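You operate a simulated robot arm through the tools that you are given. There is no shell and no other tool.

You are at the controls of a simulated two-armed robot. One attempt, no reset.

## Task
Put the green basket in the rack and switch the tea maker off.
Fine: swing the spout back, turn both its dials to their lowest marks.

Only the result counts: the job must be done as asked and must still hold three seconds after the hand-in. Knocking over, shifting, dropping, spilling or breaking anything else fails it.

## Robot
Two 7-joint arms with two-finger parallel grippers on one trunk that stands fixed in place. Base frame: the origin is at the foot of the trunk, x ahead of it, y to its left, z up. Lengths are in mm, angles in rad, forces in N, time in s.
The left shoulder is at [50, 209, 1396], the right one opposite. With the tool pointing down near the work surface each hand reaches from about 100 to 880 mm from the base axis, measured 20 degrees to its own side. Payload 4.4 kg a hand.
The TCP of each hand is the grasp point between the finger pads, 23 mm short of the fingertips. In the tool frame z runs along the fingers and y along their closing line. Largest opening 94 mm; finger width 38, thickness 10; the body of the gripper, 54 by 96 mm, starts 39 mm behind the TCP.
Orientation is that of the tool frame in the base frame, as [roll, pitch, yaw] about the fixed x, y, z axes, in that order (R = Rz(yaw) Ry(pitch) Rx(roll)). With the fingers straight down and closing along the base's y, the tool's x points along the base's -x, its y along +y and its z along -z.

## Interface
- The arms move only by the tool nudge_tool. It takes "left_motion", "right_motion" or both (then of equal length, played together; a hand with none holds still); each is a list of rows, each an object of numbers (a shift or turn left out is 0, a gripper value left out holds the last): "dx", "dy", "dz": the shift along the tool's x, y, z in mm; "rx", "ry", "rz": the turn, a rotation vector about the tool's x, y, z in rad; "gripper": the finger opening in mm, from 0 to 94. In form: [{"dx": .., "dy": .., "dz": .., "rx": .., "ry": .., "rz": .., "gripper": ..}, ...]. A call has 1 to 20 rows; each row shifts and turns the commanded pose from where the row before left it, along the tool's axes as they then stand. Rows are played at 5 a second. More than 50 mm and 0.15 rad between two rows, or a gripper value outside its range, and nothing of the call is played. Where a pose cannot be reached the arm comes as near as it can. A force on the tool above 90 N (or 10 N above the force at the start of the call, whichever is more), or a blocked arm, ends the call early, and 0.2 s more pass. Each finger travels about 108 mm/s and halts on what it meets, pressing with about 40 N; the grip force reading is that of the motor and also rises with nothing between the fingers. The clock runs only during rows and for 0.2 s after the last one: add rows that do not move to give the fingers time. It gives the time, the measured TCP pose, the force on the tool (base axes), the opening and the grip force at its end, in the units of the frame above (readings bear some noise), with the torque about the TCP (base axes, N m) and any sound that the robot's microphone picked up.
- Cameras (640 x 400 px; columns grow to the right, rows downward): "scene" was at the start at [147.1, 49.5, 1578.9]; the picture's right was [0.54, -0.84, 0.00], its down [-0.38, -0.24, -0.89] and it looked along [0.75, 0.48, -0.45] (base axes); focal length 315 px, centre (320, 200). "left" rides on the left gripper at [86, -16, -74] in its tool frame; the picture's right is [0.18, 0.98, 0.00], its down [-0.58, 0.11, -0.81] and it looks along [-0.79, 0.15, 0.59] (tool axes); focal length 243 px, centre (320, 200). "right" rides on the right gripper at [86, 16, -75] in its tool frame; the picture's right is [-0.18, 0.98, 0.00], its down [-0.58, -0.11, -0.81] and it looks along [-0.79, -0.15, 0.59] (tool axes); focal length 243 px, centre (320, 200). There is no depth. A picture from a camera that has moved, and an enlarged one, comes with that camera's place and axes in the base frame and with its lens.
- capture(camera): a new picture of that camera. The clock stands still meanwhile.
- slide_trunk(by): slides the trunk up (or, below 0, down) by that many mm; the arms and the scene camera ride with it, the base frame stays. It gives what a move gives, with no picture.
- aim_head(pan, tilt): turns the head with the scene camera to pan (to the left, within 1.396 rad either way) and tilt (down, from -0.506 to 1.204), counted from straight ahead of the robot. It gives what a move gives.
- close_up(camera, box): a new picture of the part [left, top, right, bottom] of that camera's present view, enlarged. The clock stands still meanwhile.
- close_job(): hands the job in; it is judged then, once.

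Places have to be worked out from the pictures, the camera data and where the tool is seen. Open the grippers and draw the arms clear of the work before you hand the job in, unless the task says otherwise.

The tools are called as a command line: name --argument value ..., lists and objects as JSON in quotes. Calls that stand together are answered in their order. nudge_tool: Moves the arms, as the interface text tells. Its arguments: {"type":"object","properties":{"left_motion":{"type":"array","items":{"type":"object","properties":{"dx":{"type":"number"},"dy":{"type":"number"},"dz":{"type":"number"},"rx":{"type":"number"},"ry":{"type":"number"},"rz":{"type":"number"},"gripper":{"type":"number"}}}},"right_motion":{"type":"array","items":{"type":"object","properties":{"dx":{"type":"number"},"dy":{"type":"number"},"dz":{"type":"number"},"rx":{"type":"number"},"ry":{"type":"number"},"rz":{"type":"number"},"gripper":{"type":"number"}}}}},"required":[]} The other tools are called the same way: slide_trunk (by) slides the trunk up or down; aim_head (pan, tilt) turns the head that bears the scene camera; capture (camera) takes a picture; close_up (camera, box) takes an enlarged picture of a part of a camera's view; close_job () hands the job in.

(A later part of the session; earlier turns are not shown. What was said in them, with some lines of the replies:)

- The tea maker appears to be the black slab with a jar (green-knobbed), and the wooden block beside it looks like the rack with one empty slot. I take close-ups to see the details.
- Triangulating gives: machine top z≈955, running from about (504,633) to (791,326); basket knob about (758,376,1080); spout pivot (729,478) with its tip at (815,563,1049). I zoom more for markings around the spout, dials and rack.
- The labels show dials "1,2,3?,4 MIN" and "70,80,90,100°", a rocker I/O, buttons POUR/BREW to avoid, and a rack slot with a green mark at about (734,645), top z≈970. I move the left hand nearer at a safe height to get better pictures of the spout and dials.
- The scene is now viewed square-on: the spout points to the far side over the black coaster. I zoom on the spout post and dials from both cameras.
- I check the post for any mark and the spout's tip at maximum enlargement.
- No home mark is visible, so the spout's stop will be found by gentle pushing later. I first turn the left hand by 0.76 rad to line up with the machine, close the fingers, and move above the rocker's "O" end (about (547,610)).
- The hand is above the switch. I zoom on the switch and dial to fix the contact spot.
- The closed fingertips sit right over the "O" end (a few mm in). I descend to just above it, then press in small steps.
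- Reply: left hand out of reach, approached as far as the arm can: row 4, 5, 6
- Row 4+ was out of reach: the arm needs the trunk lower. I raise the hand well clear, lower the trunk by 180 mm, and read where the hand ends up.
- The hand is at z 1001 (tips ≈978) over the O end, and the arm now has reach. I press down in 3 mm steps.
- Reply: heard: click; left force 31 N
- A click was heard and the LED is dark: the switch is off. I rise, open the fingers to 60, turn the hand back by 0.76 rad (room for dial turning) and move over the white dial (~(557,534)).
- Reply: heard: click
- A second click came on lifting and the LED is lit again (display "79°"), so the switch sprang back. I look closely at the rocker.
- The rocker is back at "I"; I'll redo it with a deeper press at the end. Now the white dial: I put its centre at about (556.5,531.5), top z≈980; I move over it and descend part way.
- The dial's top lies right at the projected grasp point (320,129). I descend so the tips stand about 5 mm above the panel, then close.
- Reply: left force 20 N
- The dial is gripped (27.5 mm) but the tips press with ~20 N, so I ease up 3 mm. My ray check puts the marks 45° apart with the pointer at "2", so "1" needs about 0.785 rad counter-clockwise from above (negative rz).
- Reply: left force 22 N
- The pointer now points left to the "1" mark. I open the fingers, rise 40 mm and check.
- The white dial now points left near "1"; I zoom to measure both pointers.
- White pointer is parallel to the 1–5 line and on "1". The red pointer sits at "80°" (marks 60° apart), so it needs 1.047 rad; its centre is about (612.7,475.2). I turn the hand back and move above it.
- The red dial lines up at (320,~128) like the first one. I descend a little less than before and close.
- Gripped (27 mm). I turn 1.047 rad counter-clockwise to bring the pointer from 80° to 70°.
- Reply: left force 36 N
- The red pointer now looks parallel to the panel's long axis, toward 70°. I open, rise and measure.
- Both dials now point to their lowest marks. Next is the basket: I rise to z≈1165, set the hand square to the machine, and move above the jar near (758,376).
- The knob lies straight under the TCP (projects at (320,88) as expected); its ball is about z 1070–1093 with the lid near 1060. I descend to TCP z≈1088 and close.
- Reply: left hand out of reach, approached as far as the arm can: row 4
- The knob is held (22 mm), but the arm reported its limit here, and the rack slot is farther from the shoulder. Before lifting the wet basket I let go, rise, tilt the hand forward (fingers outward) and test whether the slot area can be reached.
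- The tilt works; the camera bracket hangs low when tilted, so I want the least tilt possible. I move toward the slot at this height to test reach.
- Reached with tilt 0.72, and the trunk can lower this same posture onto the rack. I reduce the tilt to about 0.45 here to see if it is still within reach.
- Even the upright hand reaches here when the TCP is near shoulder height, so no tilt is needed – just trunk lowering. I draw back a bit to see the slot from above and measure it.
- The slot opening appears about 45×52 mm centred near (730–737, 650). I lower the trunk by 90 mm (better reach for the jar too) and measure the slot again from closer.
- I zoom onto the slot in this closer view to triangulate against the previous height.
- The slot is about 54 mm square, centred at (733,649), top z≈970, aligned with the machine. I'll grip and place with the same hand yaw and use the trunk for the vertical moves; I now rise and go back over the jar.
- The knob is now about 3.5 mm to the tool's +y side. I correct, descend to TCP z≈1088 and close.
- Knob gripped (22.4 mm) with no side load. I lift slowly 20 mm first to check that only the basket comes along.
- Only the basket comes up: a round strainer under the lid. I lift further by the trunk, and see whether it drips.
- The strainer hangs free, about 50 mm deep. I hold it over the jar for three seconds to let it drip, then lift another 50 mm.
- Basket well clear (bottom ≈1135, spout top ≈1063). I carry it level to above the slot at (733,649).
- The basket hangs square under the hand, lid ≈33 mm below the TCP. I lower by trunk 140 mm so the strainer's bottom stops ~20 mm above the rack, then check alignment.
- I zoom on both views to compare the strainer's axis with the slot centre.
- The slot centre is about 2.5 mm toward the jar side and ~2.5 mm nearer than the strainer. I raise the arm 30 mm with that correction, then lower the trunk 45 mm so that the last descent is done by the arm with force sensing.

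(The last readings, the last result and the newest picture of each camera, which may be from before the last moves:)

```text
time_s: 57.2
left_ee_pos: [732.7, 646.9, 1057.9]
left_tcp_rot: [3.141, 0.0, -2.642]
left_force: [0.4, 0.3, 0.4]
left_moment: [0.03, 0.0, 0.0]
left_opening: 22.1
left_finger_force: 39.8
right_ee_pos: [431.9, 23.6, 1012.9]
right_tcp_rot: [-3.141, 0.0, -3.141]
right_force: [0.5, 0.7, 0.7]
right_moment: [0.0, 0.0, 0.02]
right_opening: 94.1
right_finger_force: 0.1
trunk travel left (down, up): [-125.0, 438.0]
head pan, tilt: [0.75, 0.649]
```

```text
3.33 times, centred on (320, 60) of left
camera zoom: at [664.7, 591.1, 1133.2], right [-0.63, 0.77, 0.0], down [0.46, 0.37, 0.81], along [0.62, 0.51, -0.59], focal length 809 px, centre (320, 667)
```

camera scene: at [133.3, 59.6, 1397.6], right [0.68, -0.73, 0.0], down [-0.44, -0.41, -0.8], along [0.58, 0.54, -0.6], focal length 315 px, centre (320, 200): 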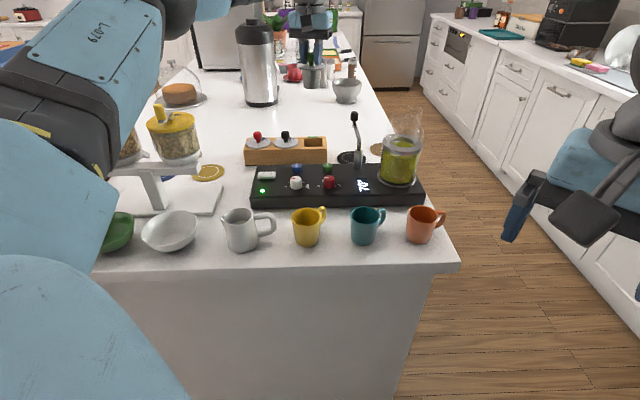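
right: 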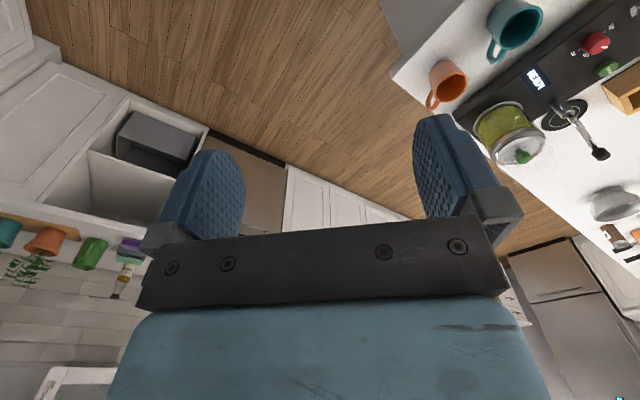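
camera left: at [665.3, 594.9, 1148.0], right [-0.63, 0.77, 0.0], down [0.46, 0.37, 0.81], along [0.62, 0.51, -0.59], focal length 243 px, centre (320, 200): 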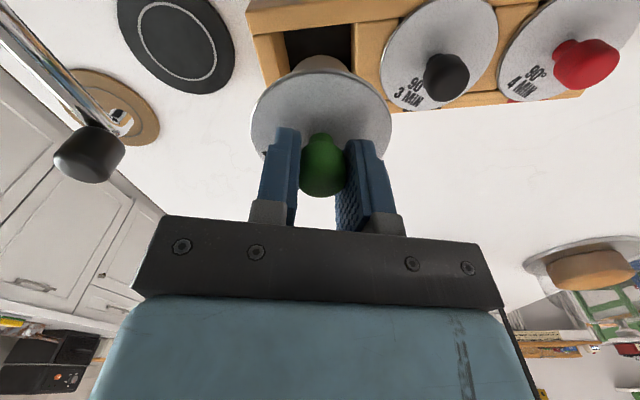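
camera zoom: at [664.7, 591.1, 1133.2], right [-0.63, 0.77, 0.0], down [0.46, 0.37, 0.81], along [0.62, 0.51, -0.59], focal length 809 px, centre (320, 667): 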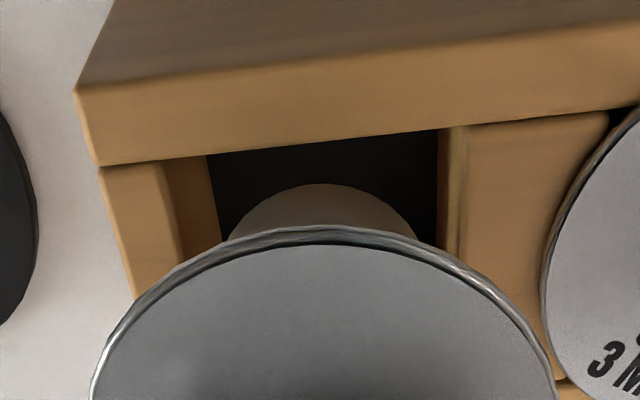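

The strainer's bottom is now centred over the slot in both views. I descend gently 30 mm and read the force.

nudge_tool --left_motion '[{"dz": 5}, {"dz": 5}, {"dz": 5}, {"dz": 5}, {"dz": 5}, {"dz": 5}]'

close_up --camera "scene" --box '[270, 25, 350, 85]'

```text
time_s: 58.6
left_ee_pos: [733.1, 647.1, 1028.5]
left_tcp_rot: [-3.141, -0.001, -2.643]
left_force: [0.4, -0.9, -0.7]
left_moment: [-0.01, 0.02, -0.03]
left_opening: 22.3
left_finger_force: 40.0
right_ee_pos: [431.2, 24.7, 1012.4]
right_tcp_rot: [3.141, 0.0, 3.141]
right_force: [0.3, 0.1, 1.0]
right_moment: [0.01, -0.03, -0.01]
right_opening: 94.0
right_finger_force: 0.1
trunk travel left (down, up): [-125.0, 438.0]
head pan, tilt: [0.75, 0.649]
```

```text
6.67 times, centred on (310, 55) of scene
camera zoom: at [133.4, 59.7, 1212.6], right [0.68, -0.73, 0.0], down [-0.44, -0.41, -0.8], along [0.58, 0.54, -0.6], focal length 2101 px, centre (387, 1167)
```

zoom: 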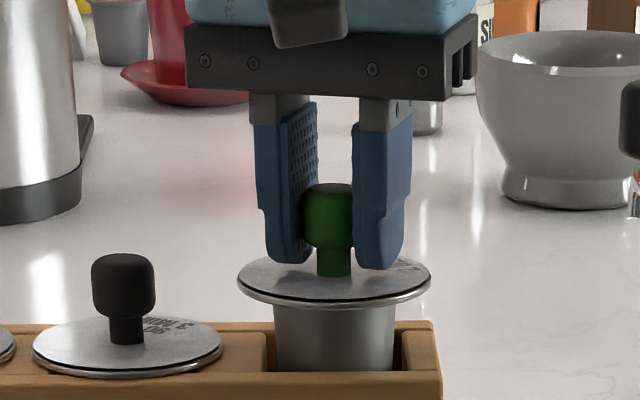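

It slides in without contact. I go down the remaining ~25 mm in smaller steps until the lid seats.

nudge_tool --left_motion '[{"dz": 5}, {"dz": 5}, {"dz": 4}, {"dz": 3}, {"dz": 2}, {"dz": 2}]'

close_up --camera "scene" --box '[270, 25, 350, 85]'

```text
time_s: 60.0
left_ee_pos: [733.5, 645.8, 1006.2]
left_tcp_rot: [-3.141, -0.001, -2.642]
left_force: [0.3, 0.3, -0.3]
left_moment: [0.0, -0.02, 0.04]
left_opening: 22.4
left_finger_force: 40.0
right_ee_pos: [432.1, 24.3, 1013.0]
right_tcp_rot: [-3.142, 0.002, -3.14]
right_force: [-0.1, -0.2, 0.2]
right_moment: [-0.01, 0.03, 0.0]
right_opening: 93.9
right_finger_force: 0.0
trunk travel left (down, up): [-125.0, 438.0]
head pan, tilt: [0.75, 0.649]
```

```text
6.67 times, centred on (310, 55) of scene
camera zoom: at [133.4, 59.7, 1212.6], right [0.68, -0.73, 0.0], down [-0.44, -0.41, -0.8], along [0.58, 0.54, -0.6], focal length 2101 px, centre (387, 1167)
```

zoom: 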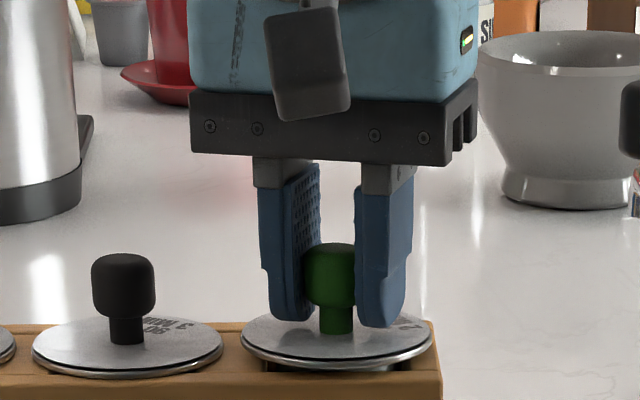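

About 3 mm remains (lid row 340 vs 347 for the black one). I lower in 1.5 mm steps.

nudge_tool --left_motion '[{"dz": 1.5}, {"dz": 1.5}, {"dz": 1}]'

close_up --camera "scene" --box '[270, 25, 350, 85]'

```text
time_s: 60.8
left_ee_pos: [732.9, 646.1, 1003.3]
left_tcp_rot: [-3.141, -0.001, -2.642]
left_force: [0.5, 0.5, -0.8]
left_moment: [0.04, -0.01, -0.01]
left_opening: 22.4
left_finger_force: 40.0
right_ee_pos: [432.7, 24.5, 1012.8]
right_tcp_rot: [-3.141, 0.0, 3.141]
right_force: [0.3, -0.7, -0.4]
right_moment: [0.01, -0.02, 0.0]
right_opening: 94.0
right_finger_force: 0.0
trunk travel left (down, up): [-125.0, 438.0]
head pan, tilt: [0.75, 0.649]
```

```text
6.67 times, centred on (310, 55) of scene
camera zoom: at [133.4, 59.7, 1212.6], right [0.68, -0.73, 0.0], down [-0.44, -0.41, -0.8], along [0.58, 0.54, -0.6], focal length 2101 px, centre (387, 1167)
```

zoom: 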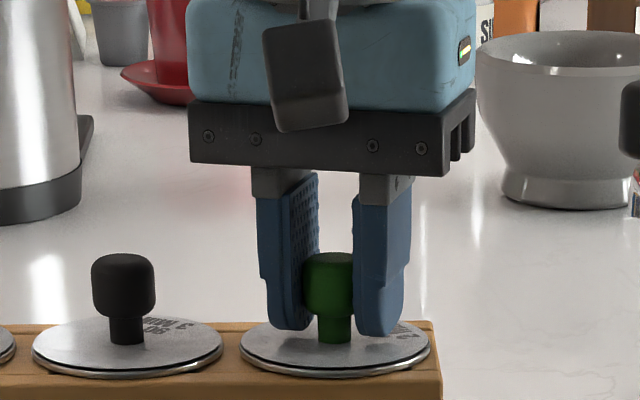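

Lid is level with its neighbour. One more mm, then I open gently and rise.

nudge_tool --left_motion '[{"dz": 1}, {"gripper": 30}, {"gripper": 45}, {"gripper": 50}, {"dz": -10}, {"dz": -20}, {"dz": -25}, {}]'

close_up --camera "scene" --box '[230, 10, 350, 100]'

capture --camera "left"

```text
time_s: 62.6
left_ee_pos: [734.4, 646.3, 1058.8]
left_tcp_rot: [-3.142, 0.001, -2.642]
left_force: [0.3, 0.7, -0.6]
left_moment: [0.0, 0.0, -0.03]
left_opening: 50.0
left_finger_force: 0.0
right_ee_pos: [432.3, 24.7, 1013.5]
right_tcp_rot: [3.141, 0.0, 3.141]
right_force: [0.7, -0.2, -0.3]
right_moment: [-0.01, -0.01, 0.02]
right_opening: 93.9
right_finger_force: 0.1
trunk travel left (down, up): [-125.0, 438.0]
head pan, tilt: [0.75, 0.649]
```

```text
4.44 times, centred on (290, 55) of scene
camera zoom: at [133.5, 59.9, 1212.5], right [0.68, -0.73, 0.0], down [-0.44, -0.41, -0.8], along [0.58, 0.54, -0.6], focal length 1400 px, centre (453, 844)
```

zoom: 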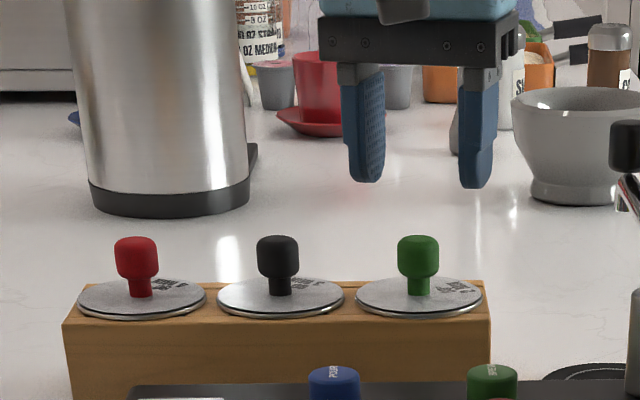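

```text
taken
camera left: at [666.4, 590.9, 1132.6], right [-0.63, 0.77, 0.0], down [0.46, 0.37, 0.81], along [0.62, 0.51, -0.59], focal length 243 px, centre (320, 200)
```

left: 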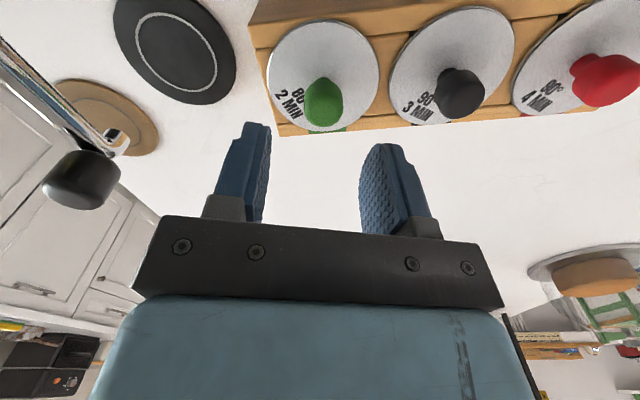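

The green basket is seated in its slot like the others. Next the spout: its pipe is nearly level at z≈1036 from the pivot (729,478); over the jar it would strike the rim, so the way "back" should be counter-clockwise over the machine. I go up, close the fingers, and cross to the jar side of the pipe.

slide_trunk --by 60

nudge_tool --left_motion '[{"rz": -0.143, "gripper": 0}, {"rz": -0.142}, {"dx": 12.4, "dy": -31.1}, {"dx": 12.4, "dy": -31.1}, {"dx": 12.4, "dy": -31.1}, {"dx": 12.4, "dy": -31.1}, {"dx": 12.4, "dy": -31.1}, {}]'

capture --camera "left"

close_up --camera "scene" --box '[300, 30, 440, 160]'

```text
time_s: 63.6
left_ee_pos: [734.2, 646.0, 1118.0]
left_tcp_rot: [-3.141, 0.001, -2.642]
left_force: [0.3, -0.1, -0.8]
left_moment: [0.0, 0.01, -0.06]
left_opening: 49.9
left_finger_force: 0.0
right_ee_pos: [432.1, 24.8, 1072.1]
right_tcp_rot: [3.141, 0.002, -3.141]
right_force: [0.0, 0.2, -0.6]
right_moment: [-0.03, 0.03, 0.01]
right_opening: 94.0
right_finger_force: 0.0
trunk travel left (down, up): [-185.0, 378.0]
head pan, tilt: [0.75, 0.649]
```

```text
time_s: 65.4
left_ee_pos: [783.6, 493.2, 1115.3]
left_tcp_rot: [-3.141, -0.001, -2.356]
left_force: [0.3, -0.3, 0.1]
left_moment: [-0.01, 0.01, 0.02]
left_opening: 0.2
left_finger_force: 39.4
left hand out of reach, approached as far as the arm can: row 6, 7
right_ee_pos: [431.5, 23.9, 1074.3]
right_tcp_rot: [-3.14, 0.001, -3.141]
right_force: [-0.7, -0.1, 0.1]
right_moment: [0.01, -0.02, -0.01]
right_opening: 94.1
right_finger_force: 0.0
trunk travel left (down, up): [-185.0, 378.0]
head pan, tilt: [0.75, 0.649]
```

```text
taken
camera left: at [734.1, 419.4, 1190.8], right [-0.82, 0.57, 0.0], down [0.33, 0.49, 0.81], along [0.46, 0.66, -0.59], focal length 243 px, centre (320, 200)
```

left: 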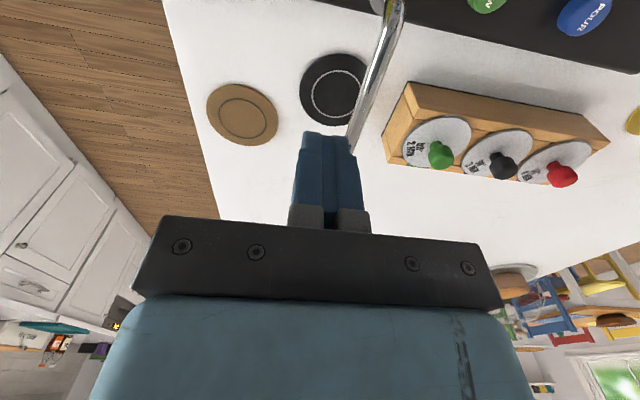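

```text
3.08 times, centred on (370, 95) of scene
camera zoom: at [133.5, 60.0, 1272.5], right [0.68, -0.73, 0.0], down [-0.44, -0.41, -0.8], along [0.58, 0.54, -0.6], focal length 970 px, centre (166, 523)
```

zoom: 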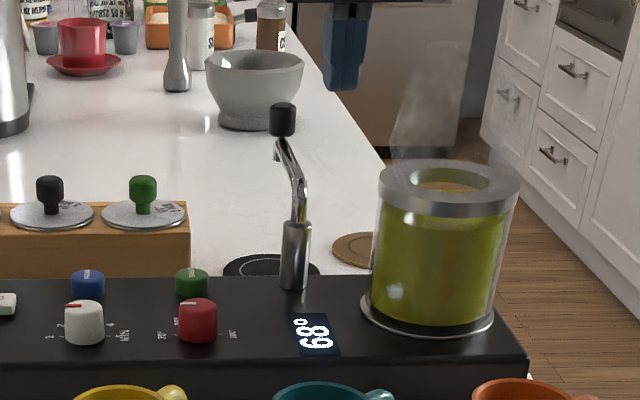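

The hand stands at the jar side of the pipe with about 10 mm gap. I lower by trunk 75 mm so the closed fingers are beside the pipe.

slide_trunk --by -75

capture --camera "left"

close_up --camera "scene" --box '[300, 0, 440, 130]'

```text
time_s: 66.5
left_ee_pos: [783.1, 491.0, 1040.8]
left_tcp_rot: [-3.139, 0.001, -2.357]
left_force: [0.2, 0.2, -0.8]
left_moment: [-0.01, -0.02, 0.0]
left_opening: 0.2
left_finger_force: 39.3
right_ee_pos: [432.9, 24.2, 998.8]
right_tcp_rot: [-3.14, -0.001, 3.141]
right_force: [-0.7, 0.7, -0.2]
right_moment: [0.0, 0.01, -0.03]
right_opening: 93.8
right_finger_force: 0.1
trunk travel left (down, up): [-110.0, 453.0]
head pan, tilt: [0.75, 0.649]
```

```text
taken
camera left: at [733.5, 419.2, 1116.6], right [-0.82, 0.57, 0.0], down [0.33, 0.49, 0.81], along [0.46, 0.67, -0.59], focal length 243 px, centre (320, 200)
```

left: 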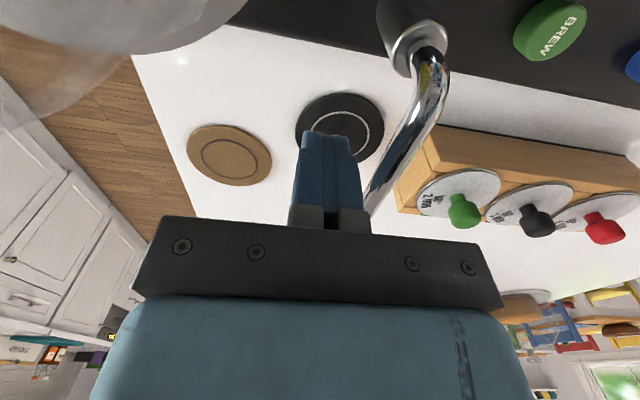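

```text
3.08 times, centred on (370, 65) of scene
camera zoom: at [132.9, 59.5, 1197.7], right [0.68, -0.73, 0.0], down [-0.44, -0.41, -0.8], along [0.58, 0.54, -0.6], focal length 970 px, centre (166, 615)
```

zoom: 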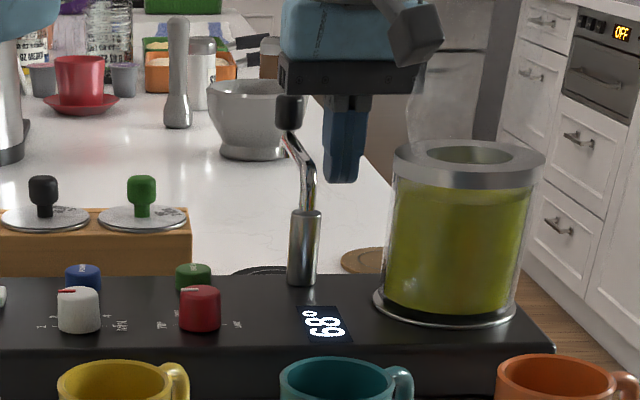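

Fingers are beside the pipe. I push toward the rack side in 4 mm steps and watch the force.

nudge_tool --left_motion '[{"dy": 4}, {"dy": 4}, {"dy": 4}, {"dy": 4}, {"dy": 4}, {"dy": 4}]'

capture --camera "left"

close_up --camera "scene" --box '[300, 0, 440, 130]'

```text
time_s: 67.9
left_ee_pos: [769.8, 501.1, 1044.2]
left_tcp_rot: [-3.14, 0.007, -2.361]
left_force: [43.1, -22.1, 21.0]
left_moment: [-0.21, 0.21, 0.39]
left_opening: 0.0
left_finger_force: 40.4
right_ee_pos: [434.8, 20.8, 997.1]
right_tcp_rot: [3.137, -0.001, 3.139]
right_force: [0.4, -0.3, 0.7]
right_moment: [0.01, 0.0, -0.02]
right_opening: 93.9
right_finger_force: 0.0
trunk travel left (down, up): [-110.0, 453.0]
head pan, tilt: [0.75, 0.649]
```

```text
taken
camera left: at [719.5, 429.4, 1118.3], right [-0.82, 0.57, 0.0], down [0.33, 0.48, 0.81], along [0.46, 0.66, -0.59], focal length 243 px, centre (320, 200)
```

left: 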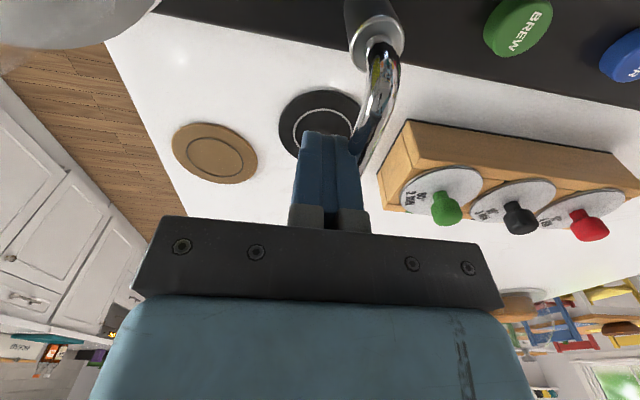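

```text
3.08 times, centred on (370, 65) of scene
camera zoom: at [135.8, 55.6, 1197.8], right [0.68, -0.73, -0.01], down [-0.44, -0.41, -0.8], along [0.58, 0.55, -0.6], focal length 970 px, centre (166, 615)
```

zoom: 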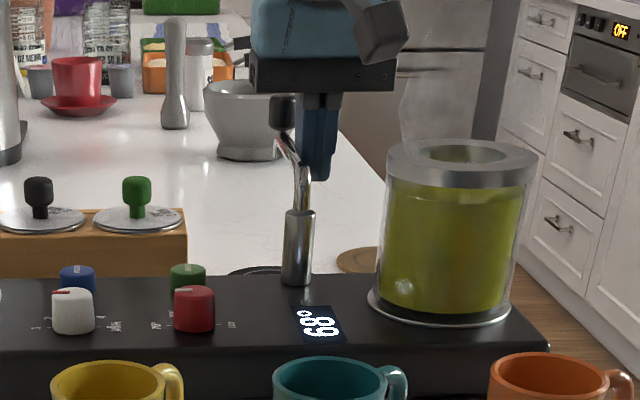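

The pipe did not move under ~48 N; it is against a stop (or held) on that side, so "back" must be the other way. I back off, go over the pipe, and come down on its rack side.

nudge_tool --left_motion '[{"dy": -8}, {"dy": -8}, {}]'

slide_trunk --by 75

nudge_tool --left_motion '[{"dy": 17}, {"dy": 17}, {"dy": 17}, {}]'

capture --camera "left"

```text
time_s: 68.7
left_ee_pos: [776.0, 496.4, 1041.6]
left_tcp_rot: [3.141, 0.003, -2.356]
left_force: [0.5, -0.3, 1.1]
left_moment: [0.01, 0.03, 0.0]
left_opening: 0.1
left_finger_force: 39.9
right_ee_pos: [431.5, 23.4, 998.3]
right_tcp_rot: [-3.141, 0.002, -3.141]
right_force: [-0.4, -0.1, 0.3]
right_moment: [0.02, -0.04, -0.02]
right_opening: 94.0
right_finger_force: 0.1
trunk travel left (down, up): [-110.0, 453.0]
head pan, tilt: [0.75, 0.649]
```

```text
time_s: 69.8
left_ee_pos: [778.3, 496.7, 1116.5]
left_tcp_rot: [3.141, 0.0, -2.358]
left_force: [0.0, -0.3, 0.0]
left_moment: [0.01, 0.0, -0.02]
left_opening: 0.0
left_finger_force: 40.5
right_ee_pos: [432.8, 24.2, 1071.4]
right_tcp_rot: [3.141, 0.001, -3.14]
right_force: [1.0, 0.4, -0.1]
right_moment: [0.0, -0.01, 0.02]
right_opening: 93.9
right_finger_force: 0.1
trunk travel left (down, up): [-185.0, 378.0]
head pan, tilt: [0.75, 0.649]
```

```text
time_s: 70.8
left_ee_pos: [742.7, 532.8, 1116.5]
left_tcp_rot: [-3.141, -0.001, -2.358]
left_force: [0.6, -0.1, -0.2]
left_moment: [-0.03, 0.0, 0.01]
left_opening: 0.1
left_finger_force: 39.8
right_ee_pos: [431.9, 25.3, 1074.3]
right_tcp_rot: [3.141, 0.001, -3.141]
right_force: [-0.3, 0.2, -0.5]
right_moment: [0.02, -0.01, -0.01]
right_opening: 94.1
right_finger_force: 0.0
trunk travel left (down, up): [-185.0, 378.0]
head pan, tilt: [0.75, 0.649]
```

```text
taken
camera left: at [692.9, 461.0, 1190.1], right [-0.82, 0.57, 0.0], down [0.33, 0.49, 0.81], along [0.46, 0.67, -0.59], focal length 243 px, centre (320, 200)
```

left: 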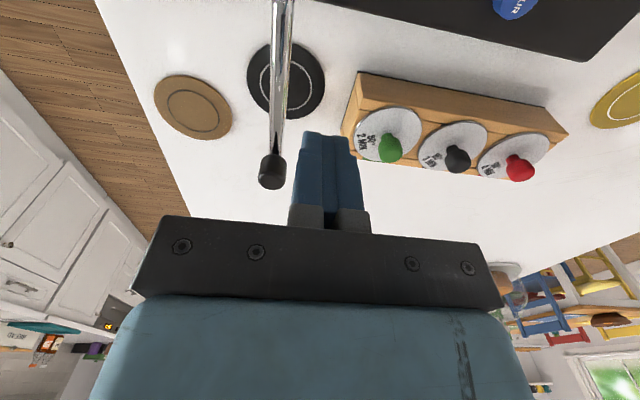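

The pipe now lies on the tool's −y side, ~10 mm away. I lower by trunk and then push the other way in small steps.

slide_trunk --by -75

nudge_tool --left_motion '[{"dy": -4}, {"dy": -4}, {"dy": -4}, {"dy": -3}, {"dy": -3}]'

capture --camera "left"

close_up --camera "scene" --box '[300, 0, 440, 130]'

```text
time_s: 72.0
left_ee_pos: [743.3, 533.5, 1042.5]
left_tcp_rot: [-3.138, 0.001, -2.359]
left_force: [0.0, -0.5, -1.3]
left_moment: [-0.01, -0.02, -0.01]
left_opening: 0.0
left_finger_force: 40.5
right_ee_pos: [432.3, 23.3, 998.2]
right_tcp_rot: [-3.141, 0.0, 3.142]
right_force: [0.4, -0.4, 0.3]
right_moment: [0.0, 0.0, 0.01]
right_opening: 93.9
right_finger_force: 0.0
trunk travel left (down, up): [-110.0, 453.0]
head pan, tilt: [0.75, 0.649]
```

```text
time_s: 73.2
left_ee_pos: [755.2, 520.2, 1042.5]
left_tcp_rot: [-3.14, 0.001, -2.356]
left_force: [-0.2, 0.8, 1.0]
left_moment: [0.0, -0.04, -0.02]
left_opening: 0.0
left_finger_force: 40.1
right_ee_pos: [432.5, 24.9, 997.6]
right_tcp_rot: [3.139, 0.0, 3.141]
right_force: [-0.6, -0.3, 0.4]
right_moment: [0.03, 0.02, 0.03]
right_opening: 93.7
right_finger_force: 0.0
trunk travel left (down, up): [-110.0, 453.0]
head pan, tilt: [0.75, 0.649]
```

```text
taken
camera left: at [705.7, 447.9, 1116.5], right [-0.82, 0.57, 0.0], down [0.33, 0.49, 0.81], along [0.46, 0.66, -0.59], focal length 243 px, centre (320, 200)
```

left: 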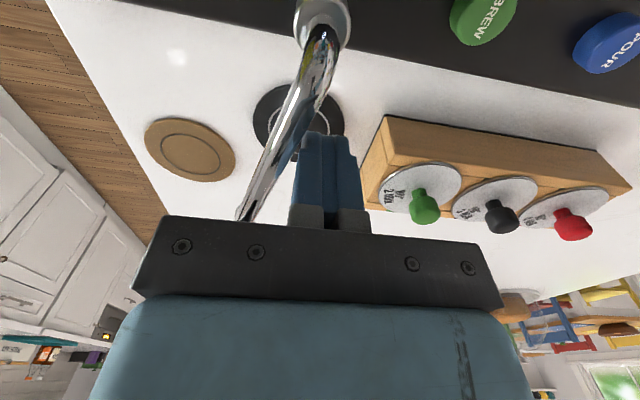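

```text
3.08 times, centred on (370, 65) of scene
camera zoom: at [133.2, 59.6, 1197.6], right [0.68, -0.73, 0.0], down [-0.44, -0.41, -0.8], along [0.58, 0.54, -0.6], focal length 970 px, centre (166, 615)
```

zoom: 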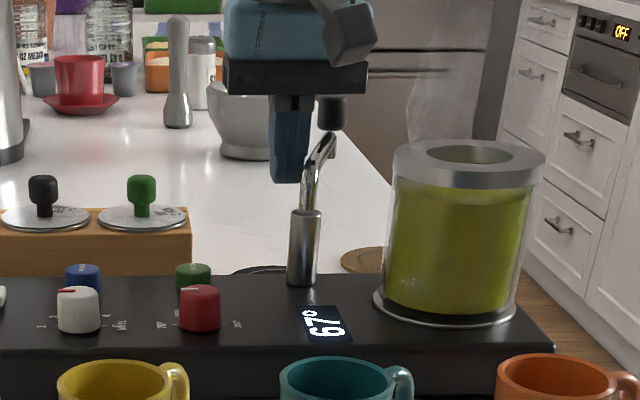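

It swings freely this way (knob moved ~34 mm toward the jar side, almost no force). I keep following the arc clockwise in small steps and watch the gap to the jar.

nudge_tool --left_motion '[{"dx": -0.6, "dy": -3.7}, {"dx": -0.6, "dy": -3.7}, {"dx": -0.6, "dy": -3.8}, {"dx": 1.85, "dy": -3.9}, {"dx": 1.85, "dy": -3.9}, {}]'

capture --camera "left"

close_up --camera "scene" --box '[300, 0, 440, 130]'

```text
time_s: 74.5
left_ee_pos: [767.6, 504.7, 1040.6]
left_tcp_rot: [3.139, 0.0, -2.359]
left_force: [0.0, 0.3, 1.0]
left_moment: [0.0, 0.0, 0.03]
left_opening: 0.0
left_finger_force: 40.0
right_ee_pos: [432.1, 25.7, 998.2]
right_tcp_rot: [3.141, 0.001, 3.142]
right_force: [-0.4, -0.2, -0.2]
right_moment: [0.01, -0.01, 0.0]
right_opening: 93.7
right_finger_force: 0.2
trunk travel left (down, up): [-110.0, 453.0]
head pan, tilt: [0.75, 0.649]
```

```text
taken
camera left: at [717.8, 433.3, 1114.9], right [-0.82, 0.57, 0.0], down [0.33, 0.49, 0.81], along [0.46, 0.66, -0.59], focal length 243 px, centre (320, 200)
```

left: 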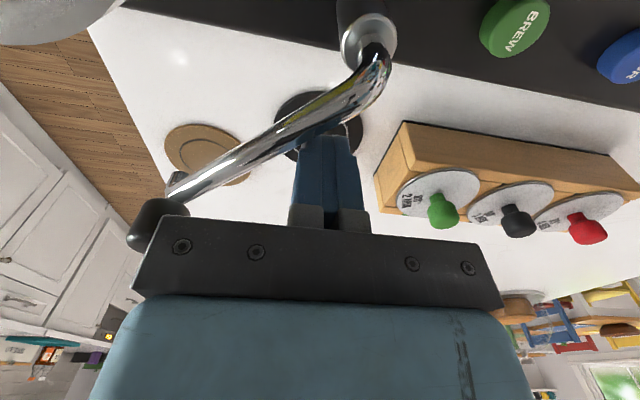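

```text
3.08 times, centred on (370, 65) of scene
camera zoom: at [133.3, 59.6, 1197.6], right [0.68, -0.73, 0.0], down [-0.44, -0.41, -0.8], along [0.58, 0.54, -0.6], focal length 970 px, centre (166, 615)
```

zoom: 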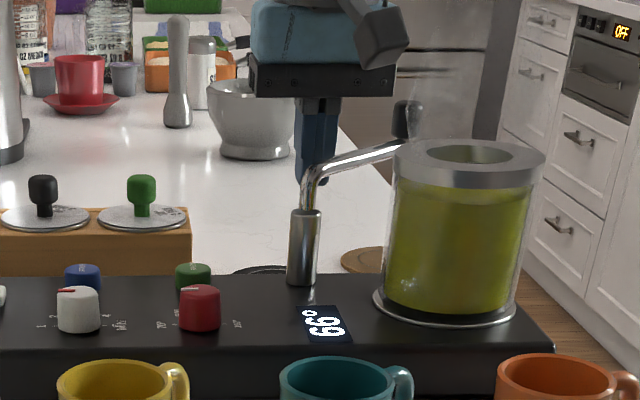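

The spout is at about 45° and follows smoothly. I continue to about 10° from parallel with the machine's back edge, keeping steps small.

nudge_tool --left_motion '[{"dx": 2.5, "dy": -2.9}, {"dx": 2.5, "dy": -2.9}, {"dx": 2.3, "dy": -1.75}, {"dx": 2.3, "dy": -1.75}, {"dx": 2.5, "dy": -1.3}, {}]'

capture --camera "left"

close_up --camera "scene" --box '[320, 10, 440, 110]'

```text
time_s: 76.0
left_ee_pos: [765.9, 490.0, 1041.6]
left_tcp_rot: [-3.141, 0.001, -2.355]
left_force: [2.4, 1.9, 1.7]
left_moment: [-0.06, 0.02, 0.06]
left_opening: 0.1
left_finger_force: 39.6
right_ee_pos: [432.2, 24.5, 997.9]
right_tcp_rot: [-3.14, 0.0, 3.141]
right_force: [-0.3, 0.2, 0.3]
right_moment: [0.0, 0.01, -0.01]
right_opening: 94.0
right_finger_force: 0.1
trunk travel left (down, up): [-110.0, 453.0]
head pan, tilt: [0.75, 0.649]
```

```text
taken
camera left: at [716.8, 417.5, 1115.8], right [-0.82, 0.57, 0.0], down [0.33, 0.49, 0.81], along [0.46, 0.67, -0.59], focal length 243 px, centre (320, 200)
```

left: 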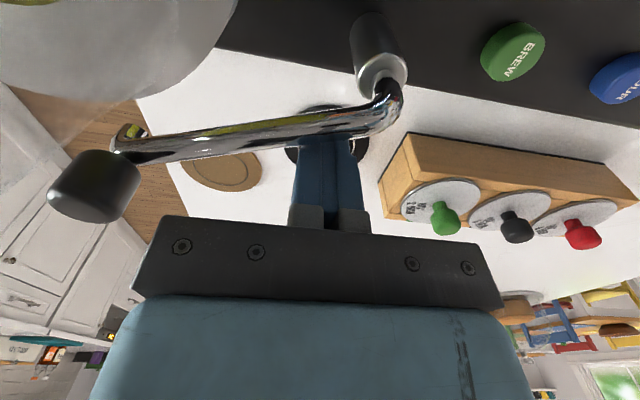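

```text
4.00 times, centred on (380, 60) of scene
camera zoom: at [133.4, 59.8, 1197.6], right [0.68, -0.73, 0.0], down [-0.44, -0.41, -0.8], along [0.58, 0.54, -0.6], focal length 1260 px, centre (80, 760)
```

zoom: 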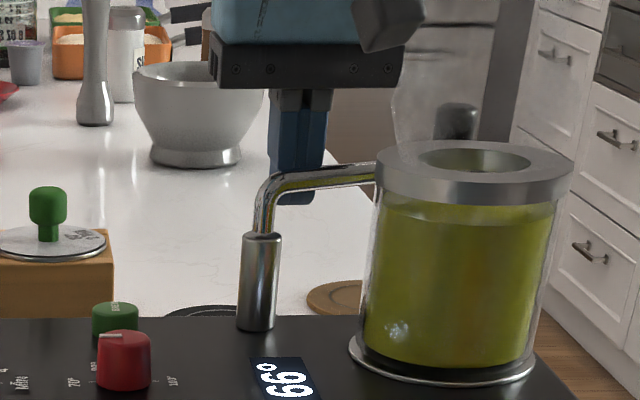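

The spout is near 20° with ~3 N load; the gap to the jar is still about 20 mm. I continue in 1.5 mm steps.

nudge_tool --left_motion '[{"dx": 1.6, "dy": -0.9}, {"dx": 1.6, "dy": -0.9}, {"dx": 1.6, "dy": -0.6}, {}]'

capture --camera "left"

close_up --camera "scene" --box '[320, 10, 440, 110]'

```text
time_s: 77.0
left_ee_pos: [764.6, 488.5, 1041.3]
left_tcp_rot: [-3.137, 0.004, -2.352]
left_force: [28.7, 37.6, 24.1]
left_moment: [-0.49, 0.08, 0.51]
left_opening: 0.1
left_finger_force: 40.8
right_ee_pos: [431.7, 26.8, 998.2]
right_tcp_rot: [-3.139, -0.002, -3.14]
right_force: [0.4, 0.6, 0.0]
right_moment: [0.02, -0.03, 0.02]
right_opening: 94.0
right_finger_force: 0.0
trunk travel left (down, up): [-110.0, 453.0]
head pan, tilt: [0.75, 0.649]
```

```text
taken
camera left: at [716.0, 416.9, 1115.4], right [-0.83, 0.56, -0.01], down [0.33, 0.49, 0.81], along [0.46, 0.67, -0.59], focal length 243 px, centre (320, 200)
```

left: 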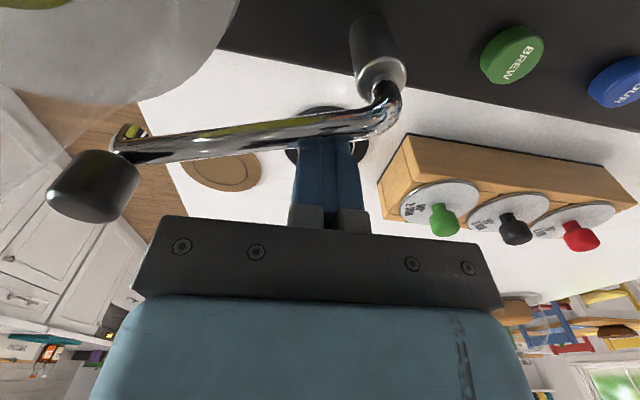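

```text
4.00 times, centred on (380, 60) of scene
camera zoom: at [133.9, 62.2, 1197.6], right [0.68, -0.73, 0.0], down [-0.44, -0.41, -0.8], along [0.58, 0.54, -0.61], focal length 1260 px, centre (80, 760)
```

zoom: 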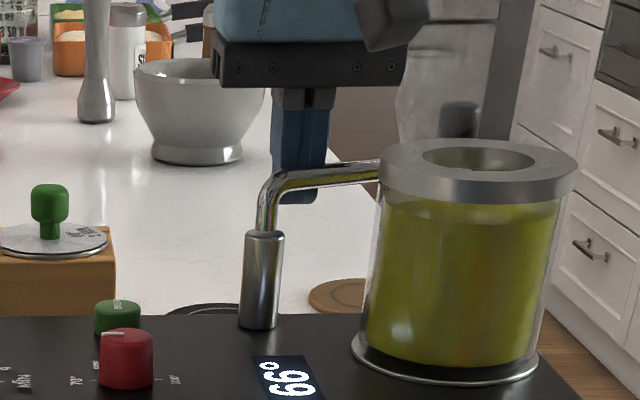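

Firm resistance now at ~20° with the pipe still clear of the jar: that is the spout's back stop. I back the fingers off and check that it stays.

nudge_tool --left_motion '[{"dx": -5}, {"dx": -8}, {"dx": -8}, {}]'

slide_trunk --by 90

capture --camera "left"

close_up --camera "scene" --box '[240, 60, 440, 200]'

```text
time_s: 78.0
left_ee_pos: [780.4, 497.7, 1040.4]
left_tcp_rot: [3.141, 0.0, -2.36]
left_force: [0.7, 0.2, -0.8]
left_moment: [0.0, -0.03, 0.01]
left_opening: 0.2
left_finger_force: 40.2
right_ee_pos: [431.8, 23.7, 995.9]
right_tcp_rot: [3.141, 0.001, 3.141]
right_force: [-0.5, 0.3, -0.5]
right_moment: [-0.02, -0.01, 0.01]
right_opening: 94.0
right_finger_force: 0.1
trunk travel left (down, up): [-110.0, 453.0]
head pan, tilt: [0.75, 0.649]
```

```text
time_s: 79.2
left_ee_pos: [778.2, 500.3, 1131.1]
left_tcp_rot: [-3.141, 0.001, -2.359]
left_force: [0.4, 0.2, 0.0]
left_moment: [0.01, 0.0, 0.0]
left_opening: 0.0
left_finger_force: 39.6
right_ee_pos: [431.5, 24.1, 1087.7]
right_tcp_rot: [3.141, 0.0, 3.14]
right_force: [-0.3, -0.7, -0.2]
right_moment: [0.02, -0.03, 0.0]
right_opening: 94.1
right_finger_force: 0.1
trunk travel left (down, up): [-200.0, 363.0]
head pan, tilt: [0.75, 0.649]
```

```text
taken
camera left: at [730.0, 427.2, 1204.8], right [-0.82, 0.57, 0.0], down [0.33, 0.49, 0.81], along [0.46, 0.66, -0.59], focal length 243 px, centre (320, 200)
```

left: 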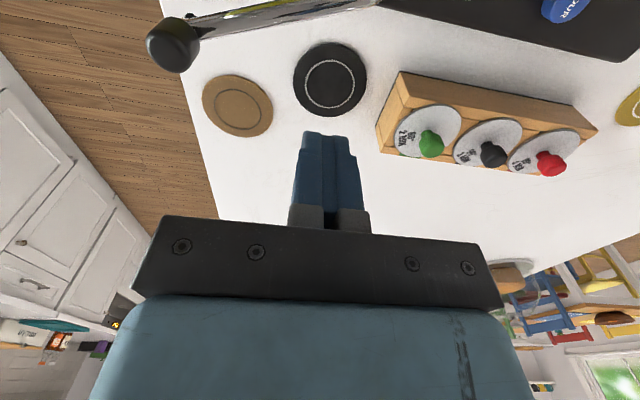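

```text
2.86 times, centred on (340, 130) of scene
camera zoom: at [133.6, 59.7, 1287.5], right [0.68, -0.73, 0.0], down [-0.44, -0.41, -0.8], along [0.58, 0.54, -0.6], focal length 900 px, centre (263, 400)
```

zoom: 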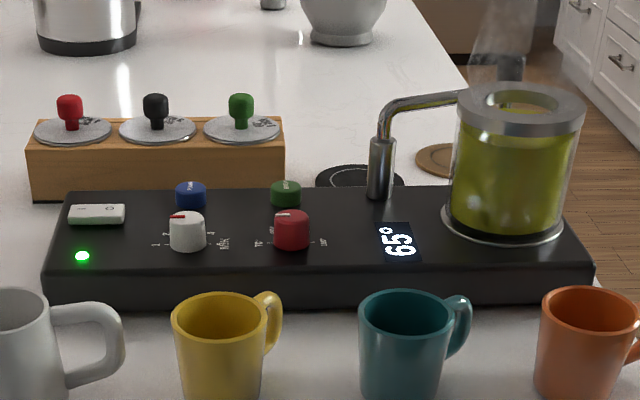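

The spout stays at its back stop. Now the switch again: the LED is still on, so I move over the rocker's O end for a deeper press.

nudge_tool --left_motion '[{"dx": 10.9, "dy": 30.1}, {"dx": 10.9, "dy": 30.1}, {"dx": 10.9, "dy": 30.1}, {"dx": 10.9, "dy": 30.1}, {"dx": 10.9, "dy": 30.1}, {"dx": 10.9, "dy": 30.1}, {"dx": 10.9, "dy": 30.1}, {"dx": 10.9, "dy": 30.1}, {"dz": 40}, {"dz": 40}, {"dz": 30}, {}]'

capture --camera "left"

close_up --camera "scene" --box '[240, 100, 320, 160]'

```text
time_s: 81.8
left_ee_pos: [546.2, 607.8, 1019.9]
left_tcp_rot: [-3.14, 0.001, -2.36]
left_force: [-0.2, 0.1, 1.0]
left_moment: [0.01, 0.01, 0.0]
left_opening: 0.0
left_finger_force: 40.0
right_ee_pos: [431.4, 23.0, 1088.1]
right_tcp_rot: [3.141, 0.003, 3.142]
right_force: [0.2, -0.1, 0.7]
right_moment: [-0.02, -0.02, -0.02]
right_opening: 94.0
right_finger_force: 0.0
trunk travel left (down, up): [-200.0, 363.0]
head pan, tilt: [0.75, 0.649]
```

```text
taken
camera left: at [496.7, 536.6, 1094.3], right [-0.82, 0.57, 0.0], down [0.33, 0.49, 0.81], along [0.46, 0.67, -0.59], focal length 243 px, centre (320, 200)
```

left: 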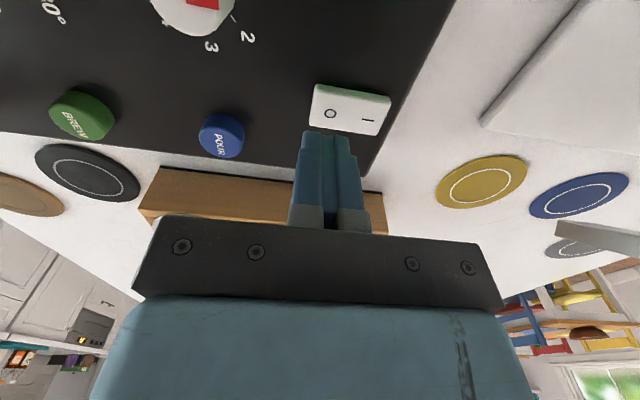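

```text
6.67 times, centred on (280, 130) of scene
camera zoom: at [132.9, 59.3, 1287.7], right [0.68, -0.73, 0.0], down [-0.44, -0.41, -0.8], along [0.58, 0.54, -0.6], focal length 2101 px, centre (587, 667)
```

zoom: 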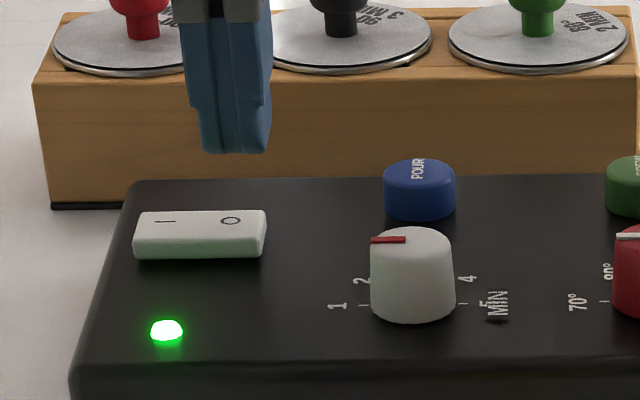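

Tips are 20+ mm above the O end. I press in 3 mm steps, deeper than before, and hold a moment.

nudge_tool --left_motion '[{"dz": 10}, {"dz": 10}, {"dz": 3}, {"dz": 3}, {"dz": 3}, {"dz": 3}, {"dz": 3}, {}, {}]'

close_up --camera "scene" --box '[240, 100, 320, 160]'

```text
time_s: 83.8
left_ee_pos: [547.8, 607.6, 993.4]
left_tcp_rot: [-3.136, 0.01, -2.356]
left_force: [19.9, 27.7, 57.7]
left_moment: [0.52, 0.42, -0.37]
left_opening: 0.0
left_finger_force: 40.0
right_ee_pos: [429.9, 21.7, 1089.2]
right_tcp_rot: [3.137, 0.003, -3.141]
right_force: [-0.2, 0.2, -1.1]
right_moment: [0.02, -0.03, -0.02]
right_opening: 94.0
right_finger_force: 0.1
trunk travel left (down, up): [-200.0, 363.0]
head pan, tilt: [0.75, 0.649]
heard: click
```

```text
6.67 times, centred on (280, 130) of scene
camera zoom: at [130.4, 56.9, 1288.6], right [0.68, -0.73, 0.0], down [-0.44, -0.41, -0.8], along [0.58, 0.54, -0.6], focal length 2101 px, centre (587, 667)
```

zoom: 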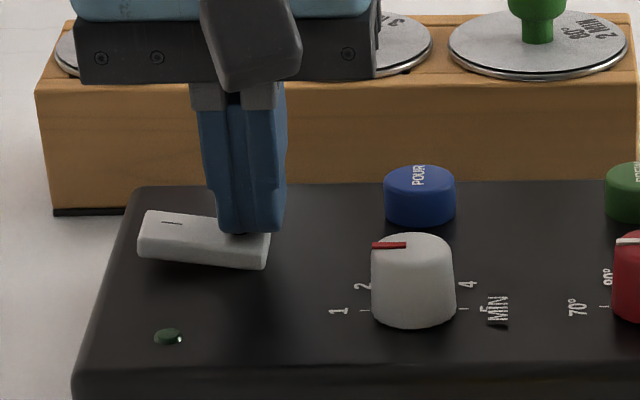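

LED off and the rocker is fully tilted to O. I release slowly straight up to see if it stays.

nudge_tool --left_motion '[{"dz": -3}, {"dz": -3}, {"dz": -3}, {"dz": -3}, {"dz": -3}, {"dz": -3}]'

close_up --camera "scene" --box '[240, 100, 320, 160]'

```text
time_s: 85.2
left_ee_pos: [547.1, 608.6, 1002.6]
left_tcp_rot: [3.141, -0.003, -2.358]
left_force: [0.0, 0.2, 0.2]
left_moment: [-0.02, 0.02, -0.03]
left_opening: 0.0
left_finger_force: 40.0
right_ee_pos: [432.7, 24.3, 1087.9]
right_tcp_rot: [-3.141, 0.0, 3.141]
right_force: [0.2, -0.3, 0.3]
right_moment: [-0.01, 0.01, -0.01]
right_opening: 94.1
right_finger_force: 0.0
trunk travel left (down, up): [-200.0, 363.0]
head pan, tilt: [0.75, 0.649]
```

```text
6.67 times, centred on (280, 130) of scene
camera zoom: at [133.1, 59.3, 1287.5], right [0.68, -0.73, 0.0], down [-0.44, -0.41, -0.8], along [0.58, 0.54, -0.6], focal length 2101 px, centre (587, 667)
```

zoom: 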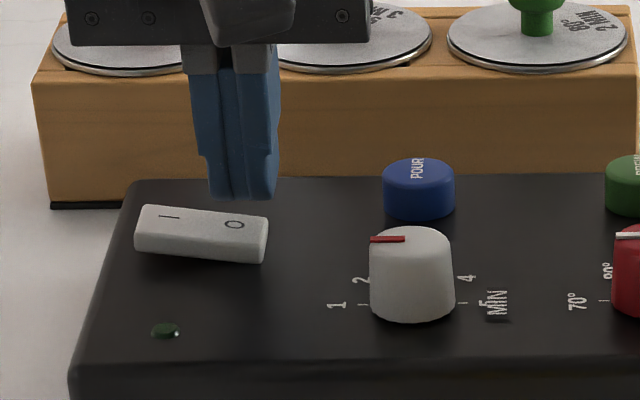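

It stays on O with the LED dark. I rise straight up, open the gripper and withdraw the arm toward its starting place, then check again.

nudge_tool --left_motion '[{"dz": -20}, {"dz": -30}, {"dz": -35}, {"dz": -40}, {"dz": -40, "gripper": 90}, {"dx": 40}, {"dx": 40}, {"dx": 40}, {"dx": 40}, {"dx": 40}, {}, {}, {}, {}]'

capture --camera "scene"

close_up --camera "scene" --box '[240, 80, 440, 200]'

```text
time_s: 88.2
left_ee_pos: [405.9, 465.9, 1169.3]
left_tcp_rot: [-3.141, 0.002, -2.359]
left_force: [-0.4, 0.2, 0.4]
left_moment: [0.01, 0.0, -0.01]
left_opening: 90.2
left_finger_force: 0.2
right_ee_pos: [431.6, 24.3, 1088.4]
right_tcp_rot: [-3.141, 0.0, 3.141]
right_force: [0.3, 0.2, -0.3]
right_moment: [0.0, 0.03, 0.0]
right_opening: 94.1
right_finger_force: 0.1
trunk travel left (down, up): [-200.0, 363.0]
head pan, tilt: [0.75, 0.649]
```

```text
taken
camera scene: at [133.2, 59.5, 1287.6], right [0.68, -0.73, 0.0], down [-0.44, -0.41, -0.8], along [0.58, 0.54, -0.6], focal length 315 px, centre (320, 200)
```

scene: 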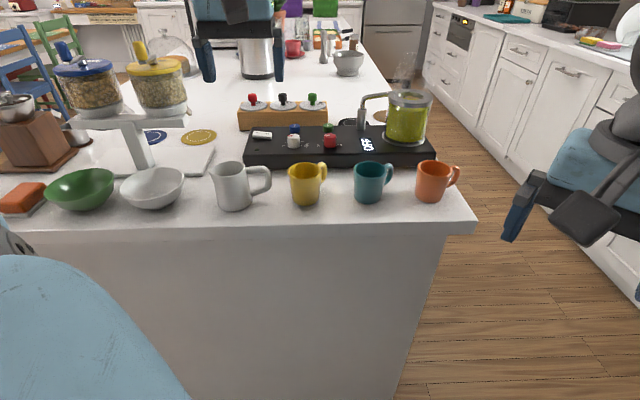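

```text
3.20 times, centred on (340, 140) of scene
camera zoom: at [133.2, 59.5, 1287.6], right [0.68, -0.73, 0.0], down [-0.44, -0.41, -0.8], along [0.58, 0.54, -0.6], focal length 1008 px, centre (256, 392)
```

zoom: 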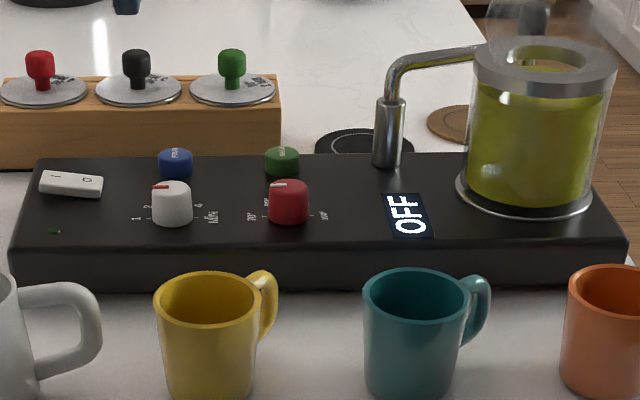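

The display reads "OFF", the LED is dark, spout and dials are in place. I raise the trunk to draw the arms further clear, wait, and take a last look.

slide_trunk --by 150

nudge_tool --left_motion '[{"dx": 20}, {"dx": 20}, {"dx": 20}, {}, {}, {}, {}, {}, {}, {}, {}, {}]'

close_up --camera "scene" --box '[220, 100, 440, 240]'

capture --camera "scene"

```text
time_s: 90.0
left_ee_pos: [405.9, 465.9, 1318.4]
left_tcp_rot: [3.141, 0.002, -2.358]
left_force: [0.2, 1.0, -1.5]
left_moment: [0.0, -0.02, -0.01]
left_opening: 90.1
left_finger_force: 0.0
right_ee_pos: [432.3, 24.4, 1237.9]
right_tcp_rot: [3.141, -0.002, 3.141]
right_force: [0.0, -0.3, -1.1]
right_moment: [0.02, 0.02, 0.0]
right_opening: 94.1
right_finger_force: 0.1
trunk travel left (down, up): [-350.0, 213.0]
head pan, tilt: [0.75, 0.649]
```

```text
time_s: 92.5
left_ee_pos: [363.0, 425.0, 1319.5]
left_tcp_rot: [-3.141, 0.001, -2.358]
left_force: [-0.1, 0.0, -0.8]
left_moment: [-0.03, -0.02, -0.01]
left_opening: 89.7
left_finger_force: 0.1
right_ee_pos: [432.7, 23.7, 1238.6]
right_tcp_rot: [-3.14, 0.0, -3.141]
right_force: [-0.3, -0.8, -1.7]
right_moment: [-0.02, 0.01, 0.03]
right_opening: 94.0
right_finger_force: 0.0
trunk travel left (down, up): [-350.0, 213.0]
head pan, tilt: [0.75, 0.649]
```

```text
2.86 times, centred on (330, 170) of scene
camera zoom: at [133.3, 59.6, 1437.6], right [0.68, -0.73, 0.0], down [-0.44, -0.41, -0.8], along [0.58, 0.54, -0.6], focal length 900 px, centre (291, 286)
```

zoom: 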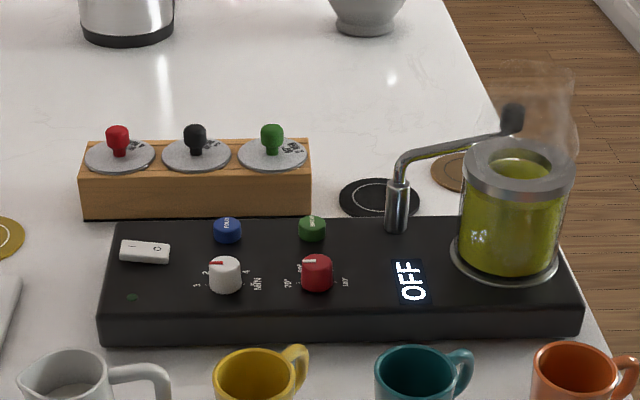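

```text
taken
camera scene: at [133.3, 59.6, 1437.6], right [0.68, -0.73, 0.0], down [-0.44, -0.41, -0.8], along [0.58, 0.54, -0.6], focal length 315 px, centre (320, 200)
```

scene: 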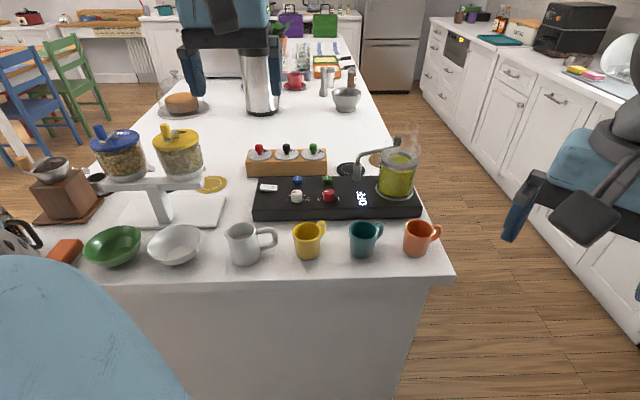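

Everything is as asked: basket in its rack slot, dials on 1 and 70°, spout at its back stop, display "OFF", both grippers open and clear. I hand the job in.

close_job

```text
The job is handed in.
```

The green basket is in the rack and the tea maker is off. I have handed the job in, but the verdict has not come back.

- **Basket:** it sits in the slot with the green mark, its lid level with the other two. I held it over the jar for about three seconds before carrying it and saw no drips.
- **Dials:** the minutes dial points to 1 and the temperature dial to 70°.
- **Spout:** I swung it toward the jar until it met a firm stop, where it stayed. It would not move the other way, and I saw no home mark, so I took that stop as its "back" position.
- **Switch:** my first press came undone when I let go, and the machine came back on. I don't know why. I pressed it again last, after everything else was in place. It stayed off for the roughly seven seconds until my last picture, with the light dark and the display reading "OFF".

Nothing else looked moved or spilled in the last pictures. I did push the spout with just under 50 N at each end of its travel, and I did not measure whether that shifted the machine. Both grippers are open and the arms are clear.
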